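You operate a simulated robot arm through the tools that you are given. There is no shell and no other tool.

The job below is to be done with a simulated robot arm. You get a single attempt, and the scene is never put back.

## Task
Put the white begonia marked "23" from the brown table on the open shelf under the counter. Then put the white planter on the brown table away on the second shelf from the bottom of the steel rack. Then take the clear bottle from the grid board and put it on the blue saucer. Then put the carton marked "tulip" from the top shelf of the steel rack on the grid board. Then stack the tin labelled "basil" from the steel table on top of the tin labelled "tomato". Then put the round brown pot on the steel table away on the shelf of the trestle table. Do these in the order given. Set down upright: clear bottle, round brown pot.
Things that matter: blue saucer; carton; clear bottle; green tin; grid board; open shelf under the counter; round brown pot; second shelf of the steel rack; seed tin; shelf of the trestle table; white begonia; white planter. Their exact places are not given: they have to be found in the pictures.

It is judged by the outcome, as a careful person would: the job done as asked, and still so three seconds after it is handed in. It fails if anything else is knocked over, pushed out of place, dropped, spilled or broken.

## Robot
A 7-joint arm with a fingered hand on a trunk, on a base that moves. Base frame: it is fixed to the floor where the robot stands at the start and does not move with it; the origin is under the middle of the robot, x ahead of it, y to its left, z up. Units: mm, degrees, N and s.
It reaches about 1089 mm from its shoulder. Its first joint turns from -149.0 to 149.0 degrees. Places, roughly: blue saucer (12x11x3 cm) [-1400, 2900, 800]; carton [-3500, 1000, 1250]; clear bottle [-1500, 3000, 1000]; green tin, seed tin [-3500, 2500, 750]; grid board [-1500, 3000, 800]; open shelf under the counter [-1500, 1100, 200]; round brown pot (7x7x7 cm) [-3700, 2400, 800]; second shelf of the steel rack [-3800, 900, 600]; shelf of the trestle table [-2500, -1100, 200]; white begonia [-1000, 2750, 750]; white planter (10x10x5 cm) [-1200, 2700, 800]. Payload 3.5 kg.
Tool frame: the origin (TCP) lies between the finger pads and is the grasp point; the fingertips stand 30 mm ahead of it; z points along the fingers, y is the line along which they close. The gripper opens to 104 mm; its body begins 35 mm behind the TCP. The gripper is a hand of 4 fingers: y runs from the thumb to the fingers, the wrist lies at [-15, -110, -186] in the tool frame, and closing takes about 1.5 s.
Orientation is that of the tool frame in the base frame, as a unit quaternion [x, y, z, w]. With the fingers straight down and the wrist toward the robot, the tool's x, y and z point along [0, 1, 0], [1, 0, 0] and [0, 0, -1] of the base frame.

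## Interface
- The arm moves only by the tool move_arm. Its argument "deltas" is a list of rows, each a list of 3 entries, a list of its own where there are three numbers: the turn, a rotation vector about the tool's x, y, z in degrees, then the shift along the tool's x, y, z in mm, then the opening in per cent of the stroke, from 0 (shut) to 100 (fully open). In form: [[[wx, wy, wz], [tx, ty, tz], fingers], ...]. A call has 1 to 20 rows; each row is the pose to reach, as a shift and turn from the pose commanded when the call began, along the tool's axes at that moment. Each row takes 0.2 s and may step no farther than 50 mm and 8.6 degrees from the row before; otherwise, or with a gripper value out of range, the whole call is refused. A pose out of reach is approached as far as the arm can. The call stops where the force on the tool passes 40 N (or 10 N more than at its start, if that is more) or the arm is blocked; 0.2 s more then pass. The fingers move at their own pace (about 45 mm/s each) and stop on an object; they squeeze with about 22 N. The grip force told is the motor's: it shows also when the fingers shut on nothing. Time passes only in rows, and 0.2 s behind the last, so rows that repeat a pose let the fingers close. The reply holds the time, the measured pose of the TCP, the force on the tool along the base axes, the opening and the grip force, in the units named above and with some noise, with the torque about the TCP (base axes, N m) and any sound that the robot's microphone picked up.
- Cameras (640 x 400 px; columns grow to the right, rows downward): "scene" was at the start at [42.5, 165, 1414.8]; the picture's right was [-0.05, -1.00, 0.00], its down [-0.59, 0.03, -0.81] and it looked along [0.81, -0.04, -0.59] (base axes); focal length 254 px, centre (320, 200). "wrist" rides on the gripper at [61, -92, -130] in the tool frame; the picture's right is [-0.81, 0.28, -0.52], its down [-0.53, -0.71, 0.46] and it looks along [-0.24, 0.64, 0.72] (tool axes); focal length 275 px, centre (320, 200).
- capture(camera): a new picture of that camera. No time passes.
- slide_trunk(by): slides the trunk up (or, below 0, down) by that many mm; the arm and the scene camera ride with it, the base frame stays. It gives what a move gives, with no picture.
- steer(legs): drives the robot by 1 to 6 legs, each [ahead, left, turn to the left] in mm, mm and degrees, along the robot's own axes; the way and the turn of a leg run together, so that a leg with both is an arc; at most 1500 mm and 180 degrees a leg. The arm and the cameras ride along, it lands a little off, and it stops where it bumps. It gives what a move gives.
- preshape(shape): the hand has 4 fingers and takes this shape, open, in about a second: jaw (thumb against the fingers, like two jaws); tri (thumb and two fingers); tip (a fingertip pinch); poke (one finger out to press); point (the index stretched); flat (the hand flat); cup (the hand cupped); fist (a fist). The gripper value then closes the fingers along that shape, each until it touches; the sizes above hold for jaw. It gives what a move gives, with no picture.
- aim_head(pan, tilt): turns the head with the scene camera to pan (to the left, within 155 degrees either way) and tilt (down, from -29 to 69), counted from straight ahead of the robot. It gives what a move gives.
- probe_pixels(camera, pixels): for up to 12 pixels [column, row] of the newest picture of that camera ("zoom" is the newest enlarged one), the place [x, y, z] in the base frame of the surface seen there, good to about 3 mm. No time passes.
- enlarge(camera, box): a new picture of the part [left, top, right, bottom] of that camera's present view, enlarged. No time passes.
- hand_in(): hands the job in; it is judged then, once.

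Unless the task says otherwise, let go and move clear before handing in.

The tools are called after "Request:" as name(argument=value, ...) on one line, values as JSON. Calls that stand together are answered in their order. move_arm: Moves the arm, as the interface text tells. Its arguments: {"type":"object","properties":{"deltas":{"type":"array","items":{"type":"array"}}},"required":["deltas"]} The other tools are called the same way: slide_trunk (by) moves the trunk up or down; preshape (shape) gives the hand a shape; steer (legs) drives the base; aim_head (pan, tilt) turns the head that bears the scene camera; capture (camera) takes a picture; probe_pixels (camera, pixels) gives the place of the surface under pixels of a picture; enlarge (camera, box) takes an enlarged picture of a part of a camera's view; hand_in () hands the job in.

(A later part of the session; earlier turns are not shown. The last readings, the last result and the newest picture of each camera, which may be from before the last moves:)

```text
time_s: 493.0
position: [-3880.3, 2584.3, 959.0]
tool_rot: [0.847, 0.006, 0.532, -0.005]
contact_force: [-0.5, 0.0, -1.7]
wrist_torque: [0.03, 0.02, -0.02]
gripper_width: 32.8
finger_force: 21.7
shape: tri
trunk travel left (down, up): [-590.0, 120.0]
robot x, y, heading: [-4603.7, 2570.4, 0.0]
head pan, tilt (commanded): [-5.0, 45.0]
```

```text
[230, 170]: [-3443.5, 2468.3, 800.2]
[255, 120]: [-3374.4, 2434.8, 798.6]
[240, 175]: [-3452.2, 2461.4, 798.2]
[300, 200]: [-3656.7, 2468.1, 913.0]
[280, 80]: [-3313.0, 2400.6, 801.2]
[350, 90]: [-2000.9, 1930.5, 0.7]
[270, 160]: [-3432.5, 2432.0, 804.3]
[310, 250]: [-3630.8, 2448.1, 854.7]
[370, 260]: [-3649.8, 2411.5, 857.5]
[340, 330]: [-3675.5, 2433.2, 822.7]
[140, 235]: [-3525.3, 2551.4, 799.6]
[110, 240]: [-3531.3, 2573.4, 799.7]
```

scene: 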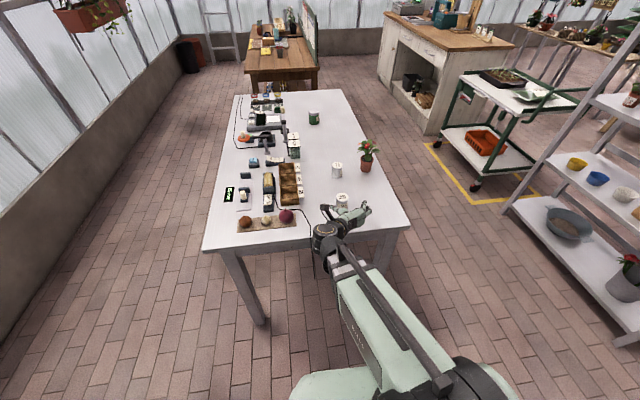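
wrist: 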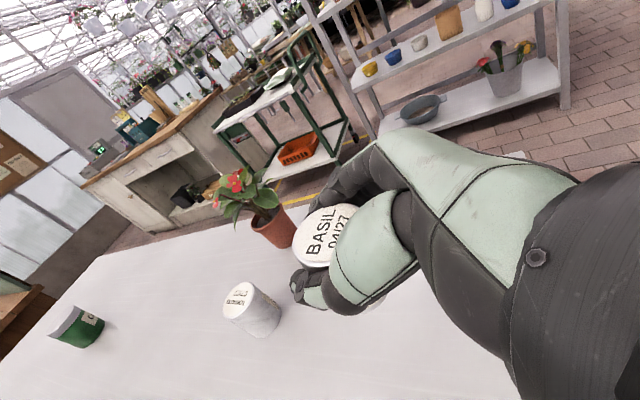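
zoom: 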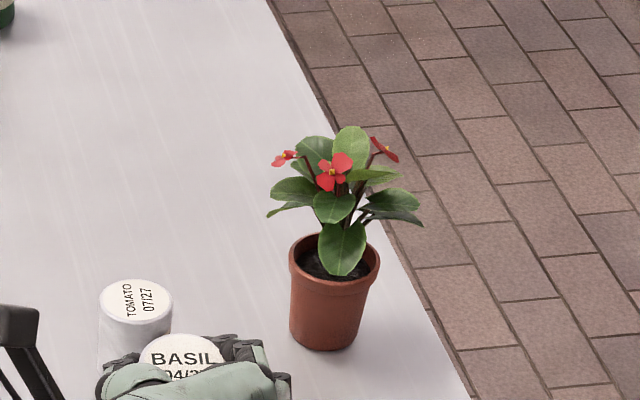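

The pot's leaves reach only to y ≈ 2485, and the fingers will stay beyond 2515, so there is room. I'll carry BASIL above TOMATO.

Request:
move_arm(deltas=[[[0, 0, 0], [15, 2, 31], 0], [[0, 0, 0], [30, 4.2, 62], 0], [[0, 0, 0], [45, 6.4, 93], 0], [[0, 0, 0], [60, 8.5, 124], 0], [[0, 0, 0], [75, 10.6, 155], 0], [[0, 0, 0], [89.6, 12.7, 186], 0]])

Request:
capture(camera="wrist")

Request:
capture(camera="scene")

Request:
enlarge(camera="scene", box=[310, 110, 400, 180])

```text
time_s: 494.4
position: [-3669.0, 2574.3, 958.3]
tool_rot: [0.847, 0.007, 0.532, -0.004]
contact_force: [-0.4, -0.1, -0.7]
wrist_torque: [0.0, -0.01, -0.02]
gripper_width: 32.8
finger_force: 21.9
shape: tri
trunk travel left (down, up): [-590.0, 120.0]
robot x, y, heading: [-4605.1, 2566.1, 0.2]
head pan, tilt (commanded): [-5.0, 45.0]
```

```text
taken
```

wrist: 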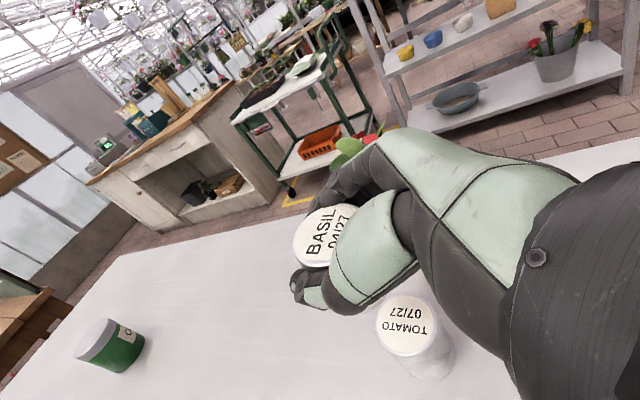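

```text
taken
```

scene: 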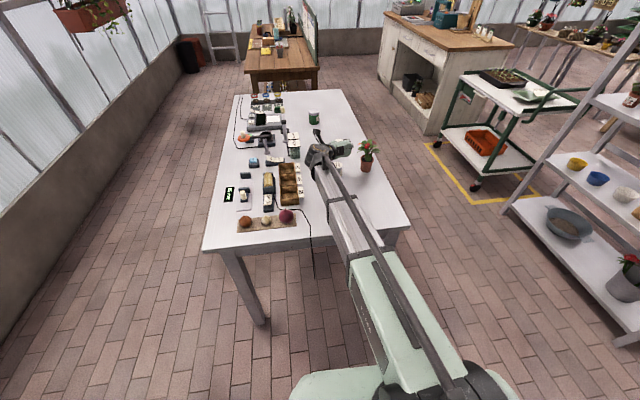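

```text
5.71 times, centred on (355, 145) of scene
```

zoom: 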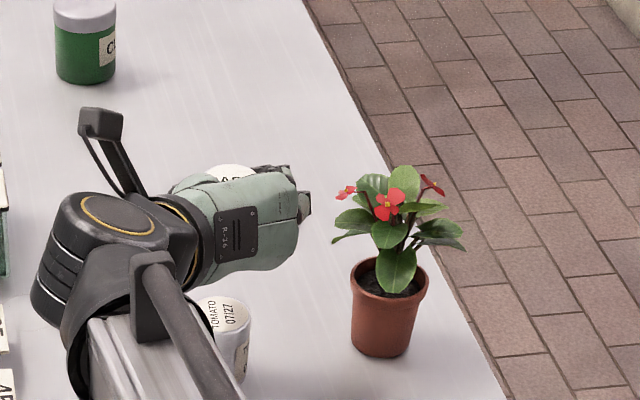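

TOMATO's lid shows at (405, 325) in the wrist view and BASIL's at (320, 235). I'll probe both lids to match their centres.

Request:
enlarge(camera="wrist", box=[270, 190, 470, 390])

Request:
probe_pixels(camera="wrist", pixels=[[293, 245], [297, 225], [315, 208], [340, 205], [310, 265], [320, 235], [378, 325], [385, 305], [410, 295], [430, 310], [436, 330], [400, 350]])

Request:
probe_pixels(camera="wrist", pixels=[[425, 352], [385, 342], [405, 320], [418, 298], [415, 370], [440, 350]])

```text
2.00 times, centred on (370, 290) of wrist
```

zoom: 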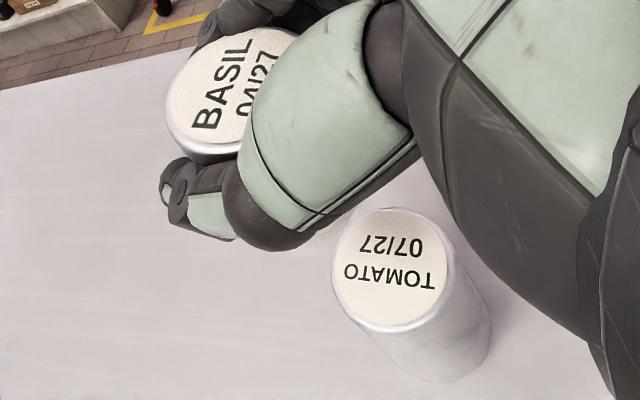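

```text
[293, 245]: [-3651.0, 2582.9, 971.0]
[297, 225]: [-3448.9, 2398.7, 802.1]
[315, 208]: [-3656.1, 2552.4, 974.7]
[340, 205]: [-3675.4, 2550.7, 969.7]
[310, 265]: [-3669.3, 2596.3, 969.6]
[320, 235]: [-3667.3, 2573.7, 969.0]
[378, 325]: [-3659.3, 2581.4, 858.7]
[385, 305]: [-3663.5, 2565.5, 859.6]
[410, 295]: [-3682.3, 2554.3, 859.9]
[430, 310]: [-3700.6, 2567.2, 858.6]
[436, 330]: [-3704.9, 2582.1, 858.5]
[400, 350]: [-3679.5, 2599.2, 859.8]
```

```text
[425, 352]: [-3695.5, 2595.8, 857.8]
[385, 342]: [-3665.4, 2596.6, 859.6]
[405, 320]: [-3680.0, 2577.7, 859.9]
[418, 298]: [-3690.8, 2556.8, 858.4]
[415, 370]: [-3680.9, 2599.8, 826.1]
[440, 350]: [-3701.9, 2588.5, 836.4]
```

TOMATO's lid centre is (-3681, 2578) and BASIL's is (-3674, 2575). I'll shift 7 mm back and 3 mm left, then lower to about 5 mm above.

Request:
move_arm(deltas=[[[0, 0, 0], [-3, -3.1, -6.3], 0], [[0, 0, 0], [-16.5, -3.1, 0.2], 0], [[0, 0, 0], [-30, -3.1, 6.8], 0], [[0, 0, 0], [-42.7, -3.1, 12.8], 0]])

Request:
capture(camera="wrist")

Request:
enlarge(camera="scene", box=[310, 110, 400, 180])

```text
time_s: 495.4
position: [-3677.8, 2577.2, 914.4]
tool_rot: [0.846, 0.007, 0.532, -0.004]
contact_force: [0.3, 0.6, -0.1]
wrist_torque: [0.03, 0.0, 0.01]
gripper_width: 32.4
finger_force: 21.4
shape: tri
trunk travel left (down, up): [-590.0, 120.0]
robot x, y, heading: [-4605.9, 2567.7, 0.0]
head pan, tilt (commanded): [-5.0, 45.0]
```

```text
taken
```

wrist: 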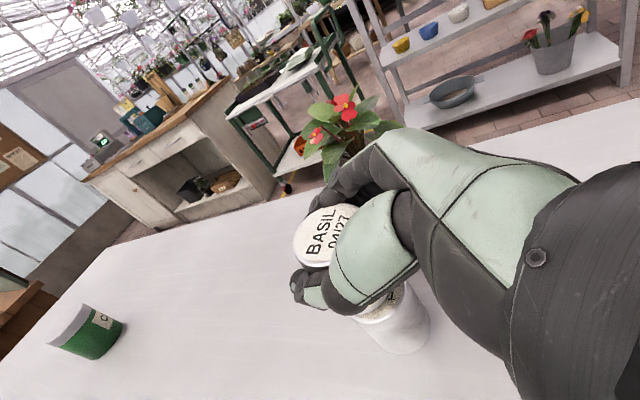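

```text
5.71 times, centred on (355, 145) of scene
```

zoom: 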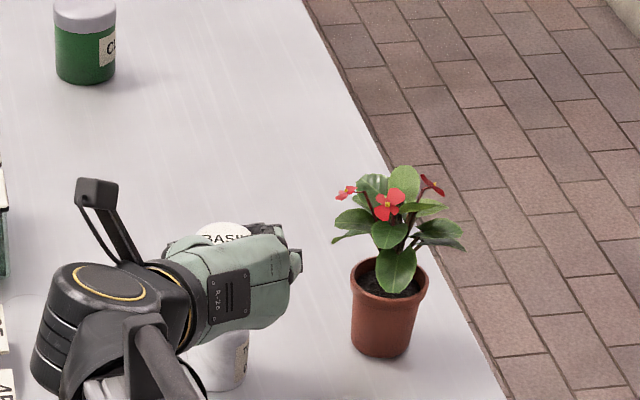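

Request:
probe_pixels(camera="wrist", pixels=[[294, 248], [300, 225], [317, 210], [340, 207], [308, 262], [322, 237], [378, 340], [430, 325], [405, 355], [385, 350], [415, 290], [365, 320]])

Request:
enlarge(camera="wrist", box=[280, 190, 440, 370])

```text
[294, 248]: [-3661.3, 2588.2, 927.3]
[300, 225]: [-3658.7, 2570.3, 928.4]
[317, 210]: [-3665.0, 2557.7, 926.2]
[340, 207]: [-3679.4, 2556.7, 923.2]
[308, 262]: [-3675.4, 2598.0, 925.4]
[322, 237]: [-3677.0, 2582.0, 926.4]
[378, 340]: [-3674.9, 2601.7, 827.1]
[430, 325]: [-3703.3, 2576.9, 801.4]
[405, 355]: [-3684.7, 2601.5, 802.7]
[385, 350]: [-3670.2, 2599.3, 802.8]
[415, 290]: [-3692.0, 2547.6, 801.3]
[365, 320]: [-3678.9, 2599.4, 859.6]
```

```text
2.22 times, centred on (360, 280) of wrist
```

zoom: 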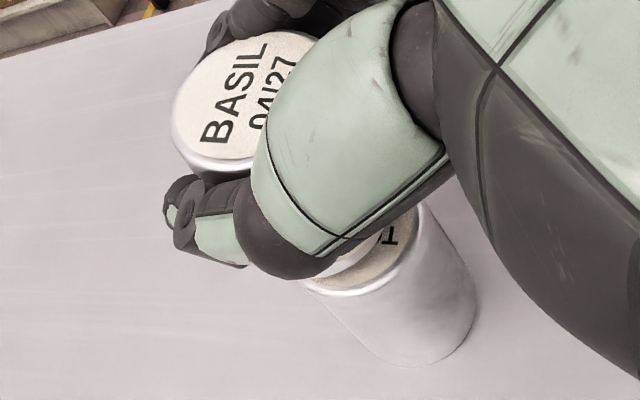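

BASIL's centre is now within about 2 mm of TOMATO's and 6 mm above it. I'll lower in small steps until it touches.

Request:
move_arm(deltas=[[[0, 0, 0], [-1.8, 0, 0.9], 0], [[0, 0, 0], [-3.6, 0, 1.7], 0], [[0, 0, 0], [-4.5, 0, 2.2], 0]])

Request:
move_arm(deltas=[[[0, 0, 0], [-0.9, 0, 0.4], 0], [[0, 0, 0], [-1.8, 0, 0.9], 0]])

```text
time_s: 496.2
position: [-3678.1, 2576.8, 910.2]
tool_rot: [0.846, 0.008, 0.533, -0.005]
contact_force: [0.0, -1.5, 2.0]
wrist_torque: [-0.05, 0.07, 0.02]
gripper_width: 32.7
finger_force: 22.7
shape: tri
trunk travel left (down, up): [-590.0, 120.0]
robot x, y, heading: [-4604.9, 2568.6, -0.2]
head pan, tilt (commanded): [-5.0, 45.0]
```

```text
time_s: 496.8
position: [-3677.9, 2577.6, 907.7]
tool_rot: [0.846, 0.007, 0.534, -0.005]
contact_force: [1.2, -0.3, 9.4]
wrist_torque: [-0.07, 0.16, 0.03]
gripper_width: 32.7
finger_force: 21.9
shape: tri
trunk travel left (down, up): [-590.0, 120.0]
robot x, y, heading: [-4605.5, 2561.3, -0.0]
head pan, tilt (commanded): [-5.0, 45.0]
```

It presses with 9 N, so it's seated. I'll ease up 1.5 mm, open the hand gently part-way, and back out along the approach line.

Request:
move_arm(deltas=[[[0, 0, 0], [1.3, 0, -0.6], 0], [[0, 0, 0], [1.3, 0, -0.6], 36], [[0, 0, 0], [1.3, 0, -0.6], 45], [[0, 0, 0], [1.3, 0, -0.6], 58], [[0, 0, 0], [1.3, 0, -0.6], 72], [[0, 0, 0], [1.3, 0, -0.6], 72], [[0, 0, 0], [1.3, 0, -0.6], 72]])

Request:
capture(camera="wrist")

Request:
enlarge(camera="scene", box=[310, 110, 400, 180])

```text
time_s: 498.4
position: [-3678.4, 2577.0, 908.4]
tool_rot: [0.846, 0.006, 0.532, -0.004]
contact_force: [-0.5, -0.4, 0.1]
wrist_torque: [0.0, -0.01, -0.01]
gripper_width: 74.4
finger_force: 0.1
shape: tri
trunk travel left (down, up): [-590.0, 120.0]
robot x, y, heading: [-4609.4, 2568.2, -0.1]
head pan, tilt (commanded): [-5.0, 45.0]
```

```text
taken
```

wrist: 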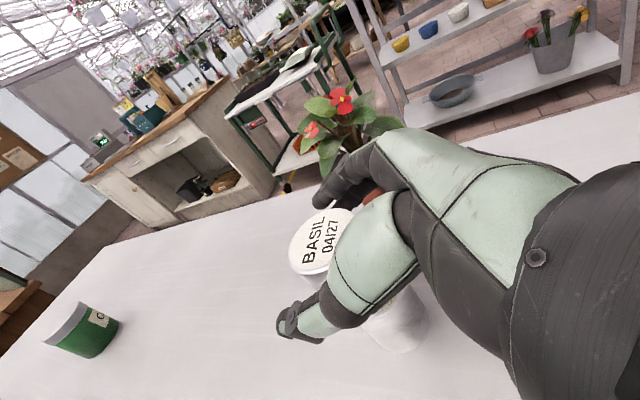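

```text
5.71 times, centred on (355, 145) of scene
```

zoom: 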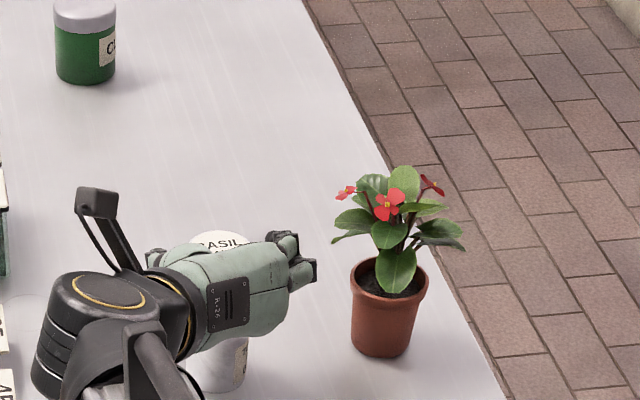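

BASIL rests on TOMATO. I'll back out slowly along the approach line.

Request:
move_arm(deltas=[[[0, 0, 0], [0, 0, -8], 72], [[0, 0, 0], [0, 0, -18], 72], [[0, 0, 0], [0, 0, -32], 72], [[0, 0, 0], [0, 0, -52], 72], [[0, 0, 0], [0, 0, -78], 72], [[0, 0, 0], [0, 0, -110], 72], [[0, 0, 0], [0, 0, -150], 72]])

Request:
capture(camera="wrist")

Request:
capture(camera="scene")

Request:
enlarge(camera="scene", box=[310, 110, 400, 180])

```text
time_s: 500.0
position: [-3812.6, 2574.5, 973.6]
tool_rot: [0.846, 0.007, 0.533, -0.004]
contact_force: [-0.7, 0.4, 0.1]
wrist_torque: [-0.02, 0.0, -0.02]
gripper_width: 74.7
finger_force: 0.0
shape: tri
trunk travel left (down, up): [-590.0, 120.0]
robot x, y, heading: [-4603.8, 2567.5, 0.1]
head pan, tilt (commanded): [-5.0, 45.0]
```

```text
taken
```

wrist: 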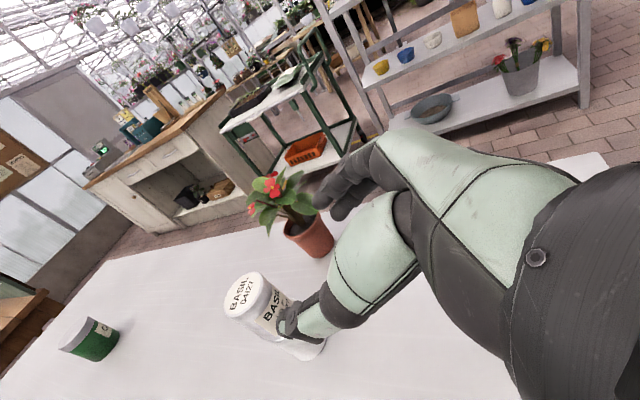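

```text
taken
```

scene: 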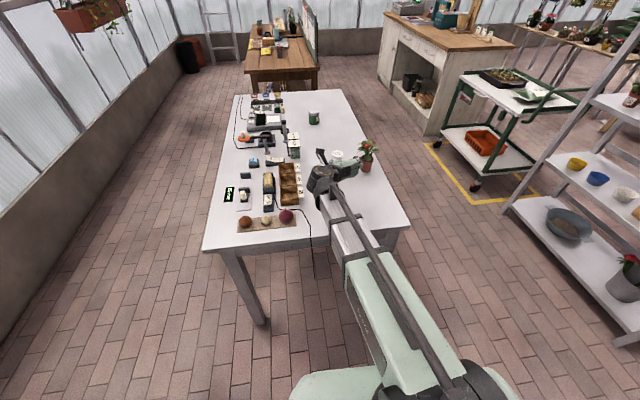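

```text
5.71 times, centred on (355, 145) of scene
```

zoom: 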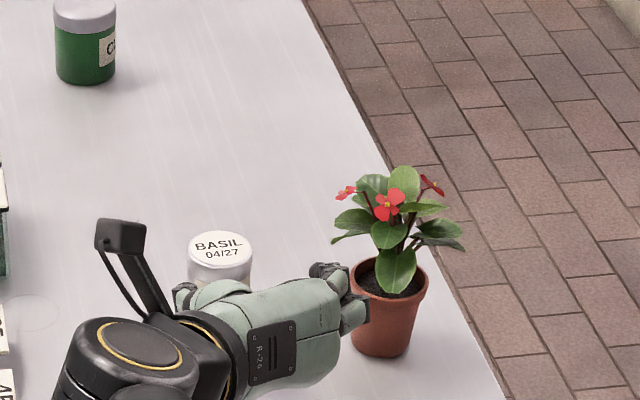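

BASIL stands squarely on TOMATO. The last job is the round brown pot, the terracotta one at the table's rack-side edge. I'll raise up, move to the rack side and face the table.

Request:
slide_trunk(by=120)

Request:
steer(legs=[[0, -680, 0], [0, 0, 90]])

Request:
aim_head(pan=-30, tilt=40)

Request:
capture(camera="scene")

```text
time_s: 501.5
position: [-3812.2, 2574.7, 1092.9]
tool_rot: [0.846, 0.007, 0.533, -0.004]
contact_force: [0.1, 0.3, 0.2]
wrist_torque: [-0.02, 0.03, -0.02]
gripper_width: 74.6
finger_force: 0.2
shape: tri
trunk travel left (down, up): [-710.0, 0.0]
robot x, y, heading: [-4605.5, 2565.4, 0.3]
head pan, tilt (commanded): [-5.0, 45.0]
```

```text
time_s: 509.2
position: [-4632.3, 2670.7, 1093.6]
tool_rot: [0.585, 0.611, 0.369, -0.385]
contact_force: [-0.6, -0.6, -0.6]
wrist_torque: [0.02, 0.03, -0.02]
gripper_width: 74.9
finger_force: 0.0
shape: tri
trunk travel left (down, up): [-710.0, 0.0]
robot x, y, heading: [-4607.7, 1879.0, 91.6]
head pan, tilt (commanded): [-5.0, 45.0]
```

```text
time_s: 510.1
position: [-4630.9, 2670.9, 1093.5]
tool_rot: [0.585, 0.611, 0.369, -0.384]
contact_force: [0.4, 1.2, 0.1]
wrist_torque: [-0.03, 0.0, -0.01]
gripper_width: 74.7
finger_force: 0.0
shape: tri
trunk travel left (down, up): [-710.0, 0.0]
robot x, y, heading: [-4606.3, 1879.7, 91.4]
head pan, tilt (commanded): [-30.0, 40.0]
```

```text
taken
```

scene: 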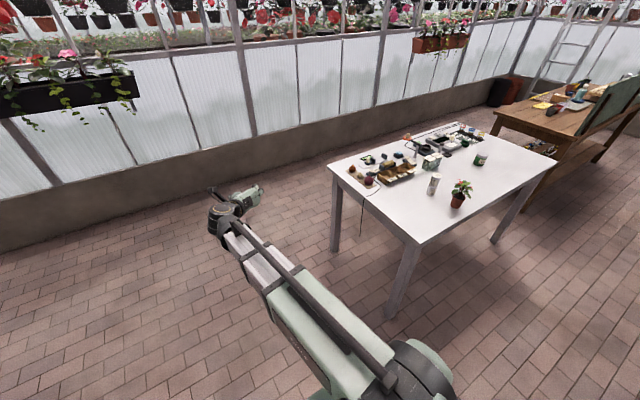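

The stack stands at (434, 183) and the brown pot at (458, 195). I'll strafe right, keeping back from the table so the arm has room to point at the pot.

Request:
steer(legs=[[-180, 0, -1.5], [0, -1060, 0]])

Request:
aim_head(pan=5, tilt=45)

Request:
capture(camera="scene")

Request:
capture(camera="wrist")

```text
time_s: 516.6
position: [-3558.6, 2492.0, 1092.9]
tool_rot: [0.593, 0.603, 0.374, -0.38]
contact_force: [0.3, 0.4, 0.4]
wrist_torque: [-0.02, 0.01, 0.02]
gripper_width: 74.7
finger_force: 0.1
shape: tri
trunk travel left (down, up): [-710.0, 0.0]
robot x, y, heading: [-3552.5, 1695.8, 90.1]
head pan, tilt (commanded): [-30.0, 40.0]
```

```text
time_s: 517.6
position: [-3559.2, 2490.5, 1094.2]
tool_rot: [0.594, 0.603, 0.374, -0.379]
contact_force: [-1.6, -0.1, 0.4]
wrist_torque: [0.01, -0.01, -0.01]
gripper_width: 74.5
finger_force: 0.0
shape: tri
trunk travel left (down, up): [-710.0, 0.0]
robot x, y, heading: [-3549.7, 1695.3, 89.9]
head pan, tilt (commanded): [5.0, 45.0]
```

```text
taken
```

scene: 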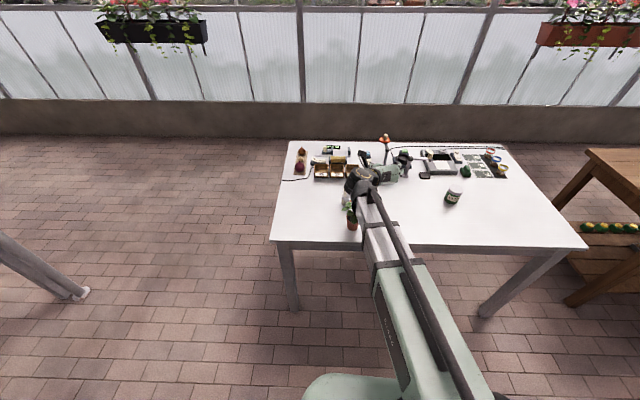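

```text
taken
```

wrist: 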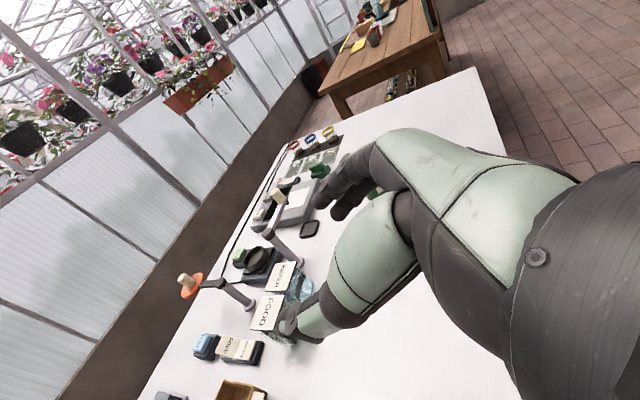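

The arm partly covers the pot. I'll retract the hand 170 mm and lower it a bit, then measure the pot.

Request:
move_arm(deltas=[[[0, 0, 0], [-16.5, 0, -34.3], 100], [[0, 0, 0], [-33, 0, -68.6], 100], [[0, 0, 0], [-49.4, 0, -103], 100], [[0, 0, 0], [-66, 0, -137], 100], [[0, 0, 0], [-74, 0, -154], 100]])

Request:
capture(camera="scene")

Request:
enlarge(camera="scene", box=[320, 170, 400, 240])

Request:
capture(camera="wrist")

```text
time_s: 518.8
position: [-3556.0, 2318.8, 1092.7]
tool_rot: [0.593, 0.603, 0.374, -0.38]
contact_force: [0.4, -1.7, 0.0]
wrist_torque: [0.04, 0.02, 0.01]
gripper_width: 103.5
finger_force: 0.1
shape: tri
trunk travel left (down, up): [-710.0, 0.0]
robot x, y, heading: [-3548.3, 1695.5, 90.2]
head pan, tilt (commanded): [5.0, 45.0]
```

```text
taken
```

scene: 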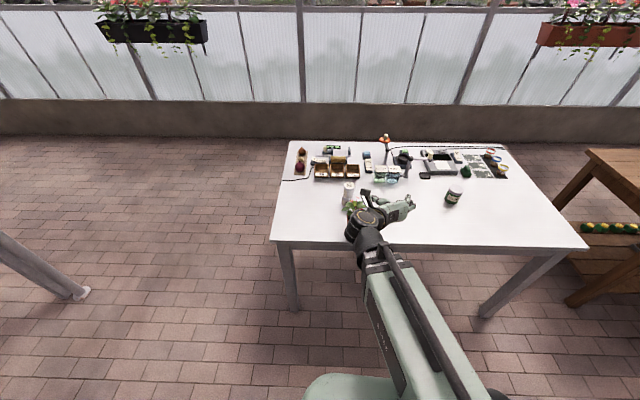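

```text
5.71 times, centred on (360, 205) of scene
```

zoom: 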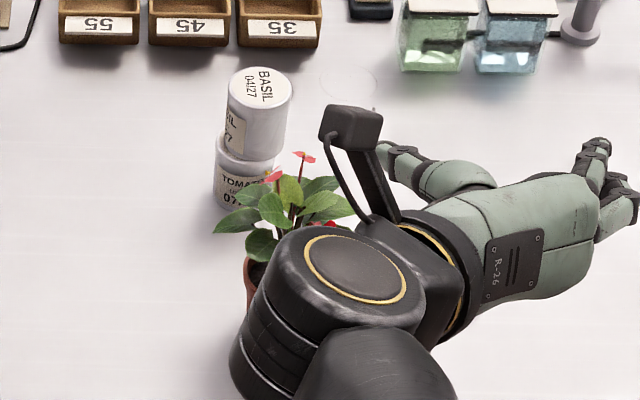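

```text
taken
```

wrist: 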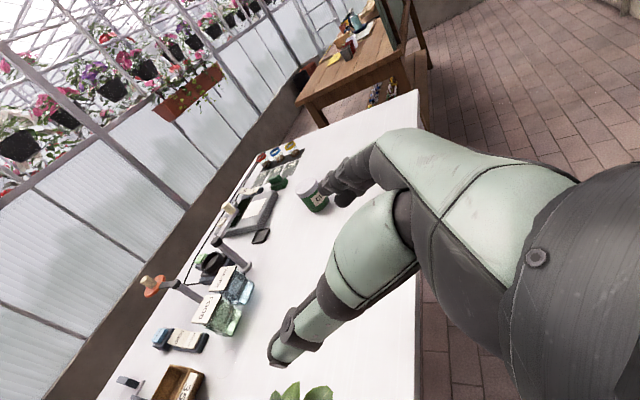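

The tin stack is true. I'll shift the hand left in front of the pot and lower it with the trunk, staying off the table's edge.

Request:
move_arm(deltas=[[[0, 0, 0], [0, -45, 0], 100], [[0, 0, 0], [0, -88, 0], 100]])

Request:
slide_trunk(by=-190)

Request:
capture(camera="wrist")

Request:
capture(camera="scene")

Request:
enlarge(camera="scene", box=[310, 140, 400, 220])

```text
time_s: 519.4
position: [-3645.3, 2317.6, 1092.9]
tool_rot: [0.593, 0.603, 0.374, -0.38]
contact_force: [0.5, 1.0, 0.6]
wrist_torque: [0.02, -0.01, -0.03]
gripper_width: 103.9
finger_force: 0.1
shape: tri
trunk travel left (down, up): [-710.0, 0.0]
robot x, y, heading: [-3548.9, 1697.4, 90.2]
head pan, tilt (commanded): [5.0, 45.0]
```

```text
time_s: 521.5
position: [-3643.7, 2317.9, 903.2]
tool_rot: [0.593, 0.604, 0.373, -0.38]
contact_force: [0.4, -0.1, 0.0]
wrist_torque: [0.01, 0.01, -0.01]
gripper_width: 103.8
finger_force: 0.0
shape: tri
trunk travel left (down, up): [-520.0, 190.0]
robot x, y, heading: [-3552.1, 1696.8, 90.1]
head pan, tilt (commanded): [5.0, 45.0]
```

```text
taken
```

wrist: 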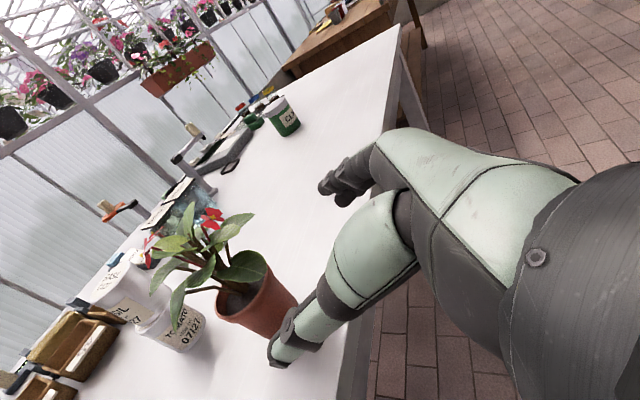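

```text
taken
```

scene: 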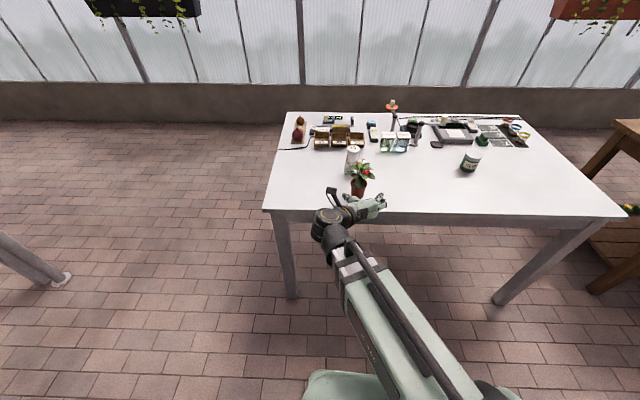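

```text
5.00 times, centred on (355, 180) of scene
```

zoom: 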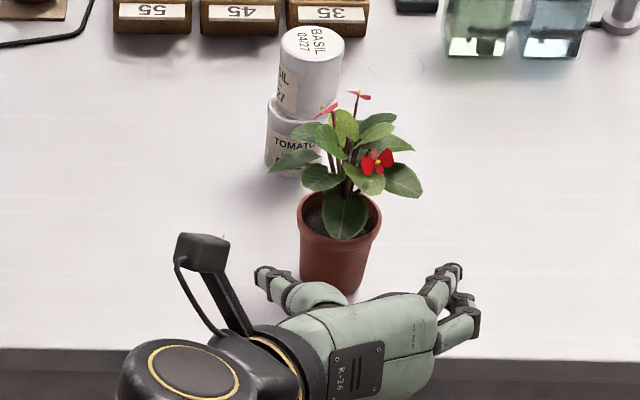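

The pot at zoom (340, 250) is just ahead of the hand. I'll probe the pot's rim, sides and the finger and thumb tips.

Request:
probe_pixels(camera="zoom", pixels=[[300, 215], [380, 215], [335, 262], [335, 245], [305, 265], [365, 265], [335, 288], [345, 215], [262, 272], [445, 270], [440, 300], [320, 200]])

Request:
probe_pixels(camera="wrist", pixels=[[245, 322], [270, 310], [290, 295], [225, 300], [240, 330], [285, 345], [265, 290], [210, 265], [235, 275], [330, 185], [275, 355], [345, 195]])

```text
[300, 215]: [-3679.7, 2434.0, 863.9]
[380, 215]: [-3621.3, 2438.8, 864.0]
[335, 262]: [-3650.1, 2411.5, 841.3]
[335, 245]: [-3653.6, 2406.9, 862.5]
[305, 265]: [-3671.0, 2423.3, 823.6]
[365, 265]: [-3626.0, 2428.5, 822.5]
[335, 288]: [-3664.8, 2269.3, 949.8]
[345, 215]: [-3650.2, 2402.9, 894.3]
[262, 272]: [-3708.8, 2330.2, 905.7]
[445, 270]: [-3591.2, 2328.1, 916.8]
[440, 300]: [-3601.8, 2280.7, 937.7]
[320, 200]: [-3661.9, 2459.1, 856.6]
```

```text
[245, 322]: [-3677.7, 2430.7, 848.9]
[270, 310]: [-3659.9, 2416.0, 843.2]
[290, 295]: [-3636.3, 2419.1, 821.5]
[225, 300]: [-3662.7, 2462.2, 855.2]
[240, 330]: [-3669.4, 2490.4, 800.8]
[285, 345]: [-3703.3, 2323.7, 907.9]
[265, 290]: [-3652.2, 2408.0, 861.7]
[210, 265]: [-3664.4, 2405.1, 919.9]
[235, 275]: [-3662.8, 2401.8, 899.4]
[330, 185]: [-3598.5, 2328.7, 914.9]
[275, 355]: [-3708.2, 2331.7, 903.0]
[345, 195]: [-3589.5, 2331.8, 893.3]
```

The pot's rim centre is about (-3650, 2437) at z 864 with radius ~31, and its body is ~25 mm in radius at mid-height. I'll slide in low, below the leaves, to y 2424, z 837.

Request:
move_arm(deltas=[[[0, 0, 0], [-13.7, -4.8, 0], 100], [[0, 0, 0], [-13.7, -4.8, 30], 100], [[0, 0, 0], [-13.7, -4.8, 60], 100], [[0, 0, 0], [-13.7, -4.8, 85], 100], [[0, 0, 0], [-13.7, -4.8, 105], 100], [[0, 0, 0], [-13.7, -4.8, 117], 100], [[0, 0, 0], [-13.7, -4.8, 124], 100]])

Request:
capture(camera="wrist")

Request:
enlarge(camera="scene", box=[310, 140, 400, 220])

```text
time_s: 523.1
position: [-3649.2, 2424.6, 837.3]
tool_rot: [0.593, 0.604, 0.373, -0.381]
contact_force: [-0.8, 0.6, 1.1]
wrist_torque: [-0.02, -0.01, -0.02]
gripper_width: 103.9
finger_force: 0.0
shape: tri
trunk travel left (down, up): [-520.0, 190.0]
robot x, y, heading: [-3551.7, 1693.9, 89.9]
head pan, tilt (commanded): [5.0, 45.0]
```

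```text
taken
```

wrist: 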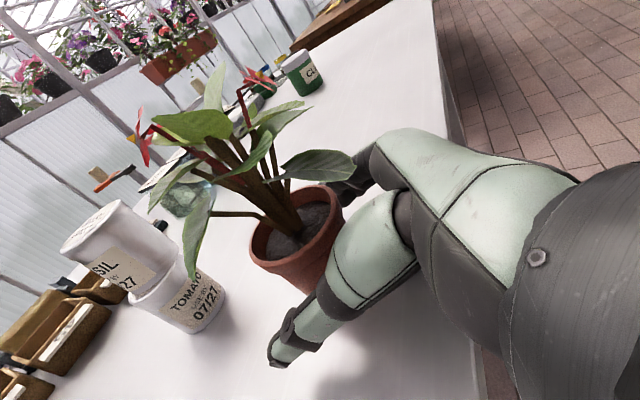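

```text
5.00 times, centred on (355, 180) of scene
```

zoom: 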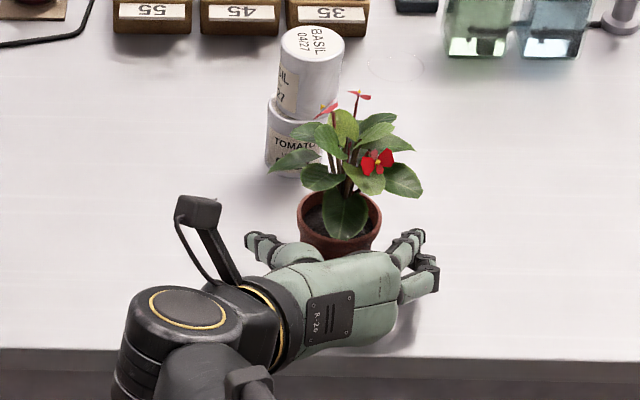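

The hand is around the pot's body and the pot hasn't moved. I'll close.

Request:
move_arm(deltas=[[[0, 0, 0], [0, 0, 0], 80], [[0, 0, 0], [0, 0, 0], 60], [[0, 0, 0], [0, 0, 0], 45], [[0, 0, 0], [0, 0, 0], 20], [[0, 0, 0], [0, 0, 0], 0], [[0, 0, 0], [0, 0, 0], 0], [[0, 0, 0], [0, 0, 0], 0], [[0, 0, 0], [0, 0, 0], 0], [[0, 0, 0], [0, 0, 0], 0]])

Request:
capture(camera="wrist")

Request:
enlarge(camera="scene", box=[310, 140, 400, 220])

```text
time_s: 525.1
position: [-3650.9, 2422.8, 837.3]
tool_rot: [0.593, 0.604, 0.373, -0.38]
contact_force: [0.2, -0.2, 0.3]
wrist_torque: [-0.04, 0.01, 0.01]
gripper_width: 46.2
finger_force: 22.2
shape: tri
trunk travel left (down, up): [-520.0, 190.0]
robot x, y, heading: [-3553.4, 1696.0, 90.1]
head pan, tilt (commanded): [5.0, 45.0]
```

```text
taken
```

wrist: 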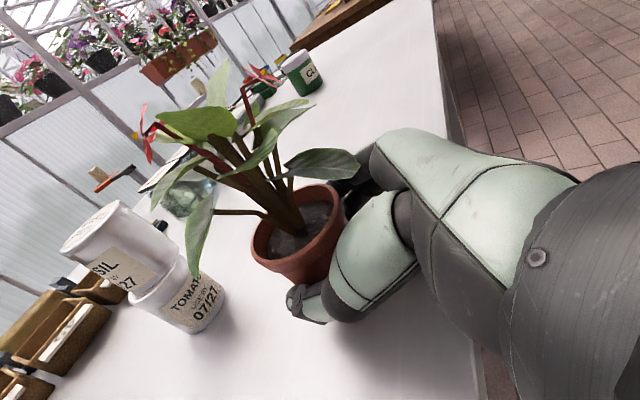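

```text
5.00 times, centred on (355, 180) of scene
```

zoom: 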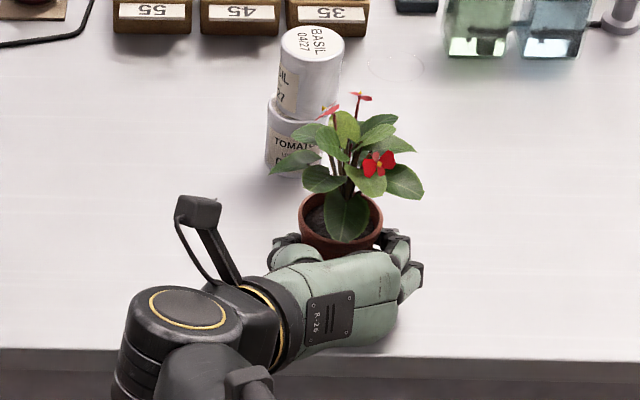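

The grip holds at 46 mm. I'll lift 40 mm and check the pot stays upright.

Request:
move_arm(deltas=[[[0, 0, 0], [4.5, 0, -2.2], 0], [[0, 0, 0], [9, 0, -4.3], 0], [[0, 0, 0], [18, 0, -8.7], 0], [[0, 0, 0], [27, 0, -13], 0], [[0, 0, 0], [36, 0, -17.3], 0]])

Request:
capture(camera="wrist")

Request:
enlarge(camera="scene", box=[310, 130, 400, 210])

```text
time_s: 526.3
position: [-3650.5, 2423.3, 877.1]
tool_rot: [0.594, 0.603, 0.373, -0.38]
contact_force: [-0.7, 0.1, -2.2]
wrist_torque: [-0.01, -0.01, 0.02]
gripper_width: 46.2
finger_force: 22.7
shape: tri
trunk travel left (down, up): [-520.0, 190.0]
robot x, y, heading: [-3553.1, 1698.0, 90.1]
head pan, tilt (commanded): [5.0, 45.0]
```

```text
taken
```

wrist: 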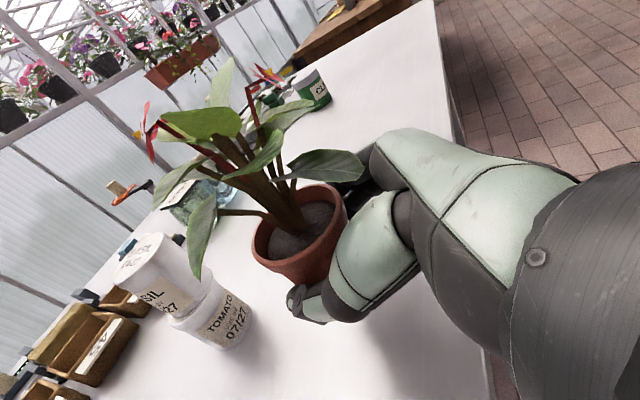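

```text
5.00 times, centred on (355, 170) of scene
```

zoom: 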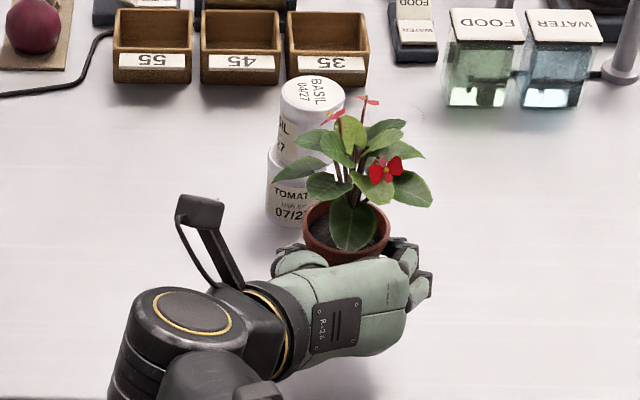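

The pot is up. I'll probe its rim to see whether it hangs level.

Request:
probe_pixels(camera="zoom", pixels=[[305, 215], [387, 222], [340, 250], [345, 260], [310, 205], [320, 240], [375, 245]])

Request:
probe_pixels(camera="wrist", pixels=[[262, 262], [255, 240], [335, 190], [310, 280], [330, 255], [343, 210], [290, 240], [310, 225]])

```text
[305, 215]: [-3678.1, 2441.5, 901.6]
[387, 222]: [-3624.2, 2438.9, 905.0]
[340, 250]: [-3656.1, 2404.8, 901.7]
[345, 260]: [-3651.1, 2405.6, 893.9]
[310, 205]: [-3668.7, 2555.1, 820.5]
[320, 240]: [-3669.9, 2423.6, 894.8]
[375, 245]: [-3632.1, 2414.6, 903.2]
```

```text
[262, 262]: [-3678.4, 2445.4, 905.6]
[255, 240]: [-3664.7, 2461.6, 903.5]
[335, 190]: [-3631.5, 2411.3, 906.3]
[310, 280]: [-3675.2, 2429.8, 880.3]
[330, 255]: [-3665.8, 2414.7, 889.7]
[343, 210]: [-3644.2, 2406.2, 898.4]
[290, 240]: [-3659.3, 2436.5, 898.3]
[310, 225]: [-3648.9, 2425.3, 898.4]
```

The rim is level within noise, so the pot hangs upright. I'll draw back off the table, raise the trunk, and go to the open spot west of the table to turn around.

Request:
move_arm(deltas=[[[0, 0, 0], [9, 0, -4.3], 0], [[0, 0, 0], [18, 0, -8.7], 0], [[0, 0, 0], [5, -0.4, -36], 0], [[0, 0, 0], [-8, -0.9, -63], 0], [[0, 0, 0], [-20, -1.6, -90], 0], [[0, 0, 0], [-30, -1.6, -112], 0]])

Request:
slide_trunk(by=190)

Request:
steer(legs=[[0, 0, 0], [0, 1020, 0], [240, 0, 0]])

Request:
capture(camera="wrist")

```text
time_s: 527.7
position: [-3649.2, 2308.5, 900.2]
tool_rot: [0.593, 0.603, 0.373, -0.381]
contact_force: [-0.3, 0.2, -1.0]
wrist_torque: [-0.02, 0.01, 0.01]
gripper_width: 46.2
finger_force: 22.3
shape: tri
trunk travel left (down, up): [-520.0, 190.0]
robot x, y, heading: [-3549.7, 1696.1, 90.0]
head pan, tilt (commanded): [5.0, 45.0]
```

```text
time_s: 529.8
position: [-3649.0, 2308.3, 1088.5]
tool_rot: [0.593, 0.604, 0.374, -0.38]
contact_force: [-0.6, -0.2, -1.9]
wrist_torque: [-0.02, -0.03, 0.0]
gripper_width: 46.2
finger_force: 22.0
shape: tri
trunk travel left (down, up): [-710.0, 0.0]
robot x, y, heading: [-3551.1, 1693.3, 90.4]
head pan, tilt (commanded): [5.0, 45.0]
```

```text
time_s: 536.7
position: [-4671.9, 2545.8, 1089.5]
tool_rot: [0.594, 0.603, 0.374, -0.379]
contact_force: [0.4, -0.2, -1.2]
wrist_torque: [0.0, 0.0, 0.02]
gripper_width: 46.3
finger_force: 22.1
shape: tri
trunk travel left (down, up): [-710.0, 0.0]
robot x, y, heading: [-4573.6, 1930.2, 89.9]
head pan, tilt (commanded): [5.0, 45.0]
```

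```text
taken
```

wrist: 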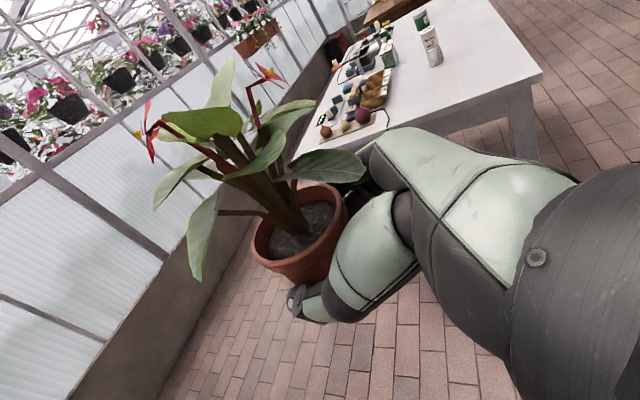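

The pot is steady and the tin stack stands at (430, 45) in the background. I'll turn right by 180° to face the rack side and look south for the trestle table.

Request:
steer(legs=[[0, 0, -90], [0, 0, -90]])

Request:
aim_head(pan=0, tilt=25)

Request:
capture(camera="scene")

Request:
probe_pixels(camera="scene", pixels=[[320, 200], [250, 220], [420, 260], [500, 260], [350, 160], [300, 150], [150, 170], [450, 200], [560, 250], [380, 300]])

```text
time_s: 544.7
position: [-4467.3, 1323.0, 1088.4]
tool_rot: [0.61, -0.587, 0.384, 0.369]
contact_force: [-0.7, 0.6, -1.3]
wrist_torque: [0.03, -0.01, 0.02]
gripper_width: 45.7
finger_force: 21.9
shape: tri
trunk travel left (down, up): [-710.0, 0.0]
robot x, y, heading: [-4580.3, 1932.9, -88.7]
head pan, tilt (commanded): [5.0, 45.0]
```

```text
time_s: 545.6
position: [-4467.6, 1323.8, 1089.8]
tool_rot: [0.609, -0.588, 0.384, 0.37]
contact_force: [0.0, -0.3, -1.5]
wrist_torque: [0.04, -0.02, -0.01]
gripper_width: 45.5
finger_force: 21.6
shape: tri
trunk travel left (down, up): [-710.0, 0.0]
robot x, y, heading: [-4576.7, 1933.8, -89.0]
head pan, tilt (commanded): [0.0, 25.0]
```

```text
taken
```

scene: 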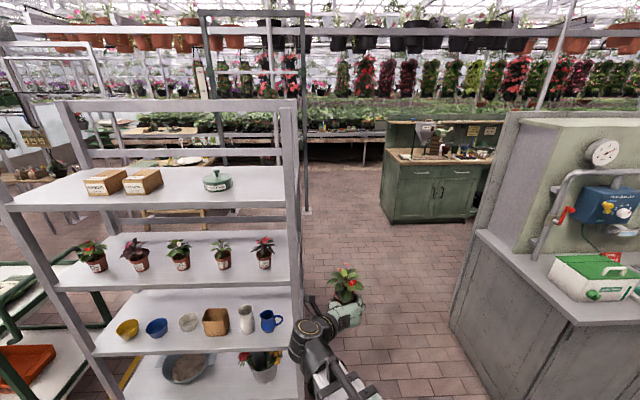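

```text
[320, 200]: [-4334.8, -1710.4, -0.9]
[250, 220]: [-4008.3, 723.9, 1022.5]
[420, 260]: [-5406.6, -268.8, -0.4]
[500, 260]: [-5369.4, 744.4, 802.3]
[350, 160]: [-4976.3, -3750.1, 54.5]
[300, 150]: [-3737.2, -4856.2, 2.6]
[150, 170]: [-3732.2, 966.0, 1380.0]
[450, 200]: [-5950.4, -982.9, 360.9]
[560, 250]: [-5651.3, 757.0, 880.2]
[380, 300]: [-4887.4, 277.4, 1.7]
```

The corridor between the rack and the cabinet (x ≈ -5350) is open and the floor south of it is free. I'll go through it, then turn east.

Request:
steer(legs=[[0, -230, -1], [1500, 0, 0], [450, 0, 0]])

Request:
aim_head(pan=60, tilt=25)

Request:
capture(camera="scene")

Request:
capture(camera="wrist")

```text
time_s: 556.6
position: [-4714.9, -636.1, 1088.7]
tool_rot: [0.604, -0.594, 0.379, 0.373]
contact_force: [-0.1, 0.6, -1.7]
wrist_torque: [0.05, 0.02, -0.04]
gripper_width: 45.7
finger_force: 21.2
shape: tri
trunk travel left (down, up): [-710.0, 0.0]
robot x, y, heading: [-4809.6, -19.6, -90.0]
head pan, tilt (commanded): [0.0, 25.0]
```

```text
time_s: 557.9
position: [-4715.0, -634.5, 1090.2]
tool_rot: [0.603, -0.593, 0.381, 0.373]
contact_force: [0.1, 0.4, -1.3]
wrist_torque: [0.03, -0.02, -0.01]
gripper_width: 45.7
finger_force: 22.2
shape: tri
trunk travel left (down, up): [-710.0, 0.0]
robot x, y, heading: [-4813.0, -22.9, -90.1]
head pan, tilt (commanded): [60.0, 25.0]
```

```text
taken
```

scene: 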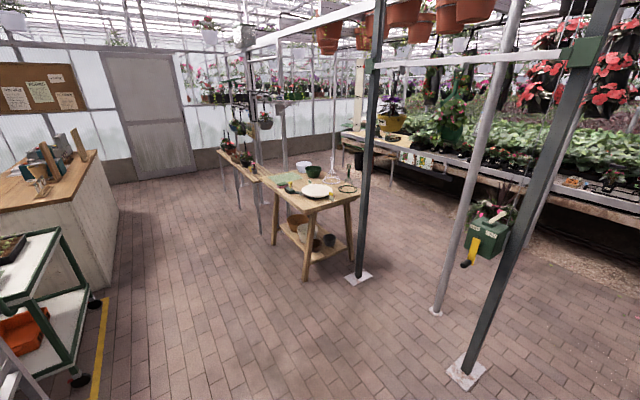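

```text
taken
```

wrist: 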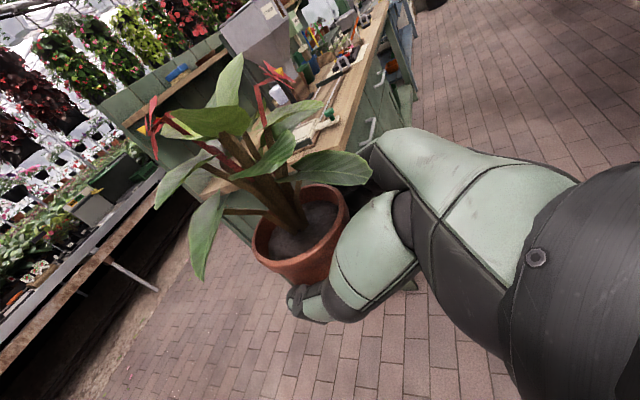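

The trestle table shows at (315, 215) with pots on its lower shelf. I'll probe it and the posts around it.

Request:
probe_pixels(camera="scene", pixels=[[306, 278], [352, 258], [273, 240], [315, 245], [300, 235], [335, 255], [360, 278], [437, 312], [465, 375], [310, 210], [260, 180], [290, 230]])

Request:
enlarge(camera="scene", box=[220, 140, 380, 290])

```text
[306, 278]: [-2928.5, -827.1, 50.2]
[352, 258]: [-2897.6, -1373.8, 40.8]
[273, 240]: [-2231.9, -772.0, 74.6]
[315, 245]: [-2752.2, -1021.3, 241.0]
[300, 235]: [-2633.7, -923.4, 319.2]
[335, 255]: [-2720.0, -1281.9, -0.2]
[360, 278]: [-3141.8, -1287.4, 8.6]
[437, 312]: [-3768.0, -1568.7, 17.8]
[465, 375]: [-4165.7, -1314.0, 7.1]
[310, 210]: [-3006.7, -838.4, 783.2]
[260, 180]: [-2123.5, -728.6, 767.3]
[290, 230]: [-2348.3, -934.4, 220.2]
```

```text
2.67 times, centred on (300, 215) of scene
```

zoom: 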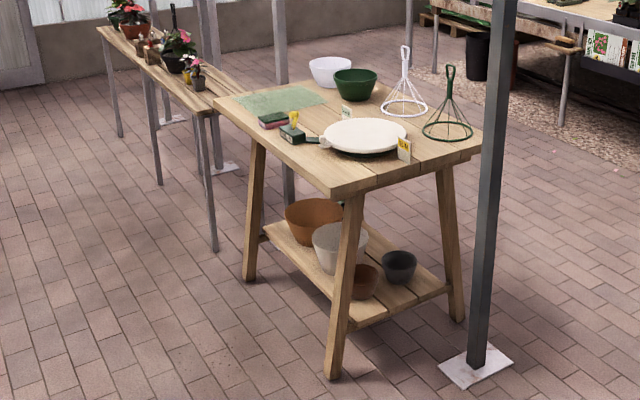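

The trestle table's legs are at (-2928, -827), (-2232, -772) and (-2898, -1374), and its shelf holds several pots at the west part. I'll drive to its north side and look at the shelf.

Request:
steer(legs=[[0, 0, 90], [1500, 0, 0], [700, 0, 0]])

Request:
aim_head(pan=-70, tilt=45)

Request:
capture(camera="scene")

Request:
capture(camera="wrist")

```text
time_s: 572.7
position: [-1968.3, -30.1, 1089.2]
tool_rot: [0.847, -0.009, 0.532, 0.006]
contact_force: [-0.4, -1.0, -1.6]
wrist_torque: [-0.01, 0.01, 0.01]
gripper_width: 45.4
finger_force: 22.0
shape: tri
trunk travel left (down, up): [-710.0, 0.0]
robot x, y, heading: [-2586.7, -103.6, -2.0]
head pan, tilt (commanded): [60.0, 25.0]
```

```text
time_s: 574.8
position: [-1968.7, -30.9, 1088.7]
tool_rot: [0.846, -0.01, 0.532, 0.006]
contact_force: [0.4, -0.4, -1.5]
wrist_torque: [0.02, 0.0, 0.01]
gripper_width: 45.5
finger_force: 22.0
shape: tri
trunk travel left (down, up): [-710.0, 0.0]
robot x, y, heading: [-2584.3, -105.0, -2.3]
head pan, tilt (commanded): [-70.0, 45.0]
```

```text
taken
```

scene: 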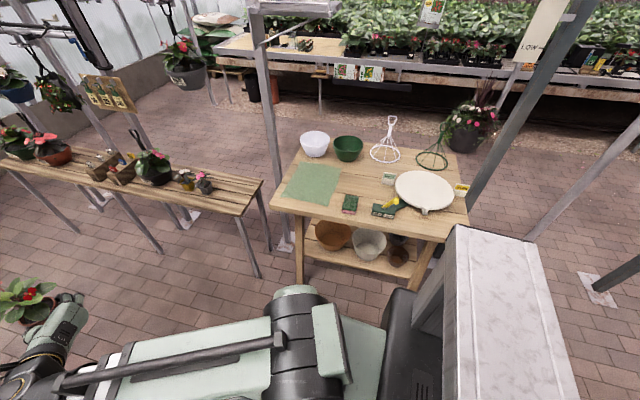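

```text
taken
```

wrist: 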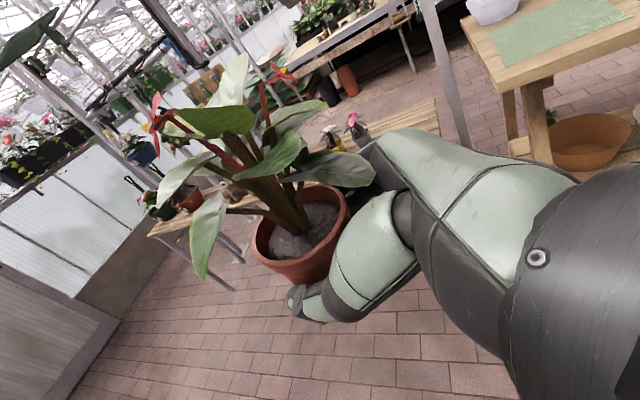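

I'll enlarge the shelf area in this picture to find free room on it.

Request:
enlarge(camera="scene", box=[260, 180, 460, 300])

Request:
probe_pixels(camera="scene", pixels=[[300, 285], [408, 290], [270, 208], [466, 222], [310, 250], [318, 262], [345, 265], [330, 245], [370, 250], [400, 258], [385, 272], [312, 230]])

```text
3.20 times, centred on (360, 240) of scene
```

zoom: 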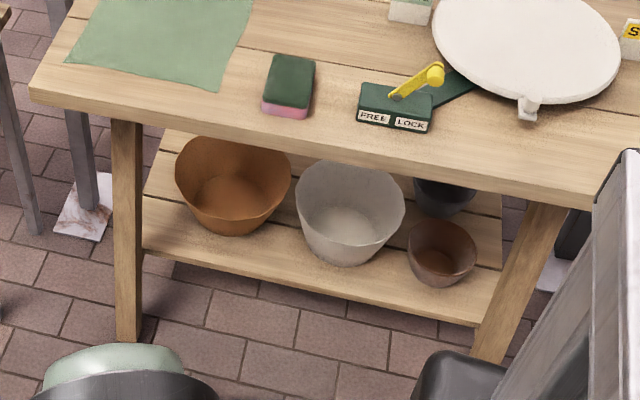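

```text
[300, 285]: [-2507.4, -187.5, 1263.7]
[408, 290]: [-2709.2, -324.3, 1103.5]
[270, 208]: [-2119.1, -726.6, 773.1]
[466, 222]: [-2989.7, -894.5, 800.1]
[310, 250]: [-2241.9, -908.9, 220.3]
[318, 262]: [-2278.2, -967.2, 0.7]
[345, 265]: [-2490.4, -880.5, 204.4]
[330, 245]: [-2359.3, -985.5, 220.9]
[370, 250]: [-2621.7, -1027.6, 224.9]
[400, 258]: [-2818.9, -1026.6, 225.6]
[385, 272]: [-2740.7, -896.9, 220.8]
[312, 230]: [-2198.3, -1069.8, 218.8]
```

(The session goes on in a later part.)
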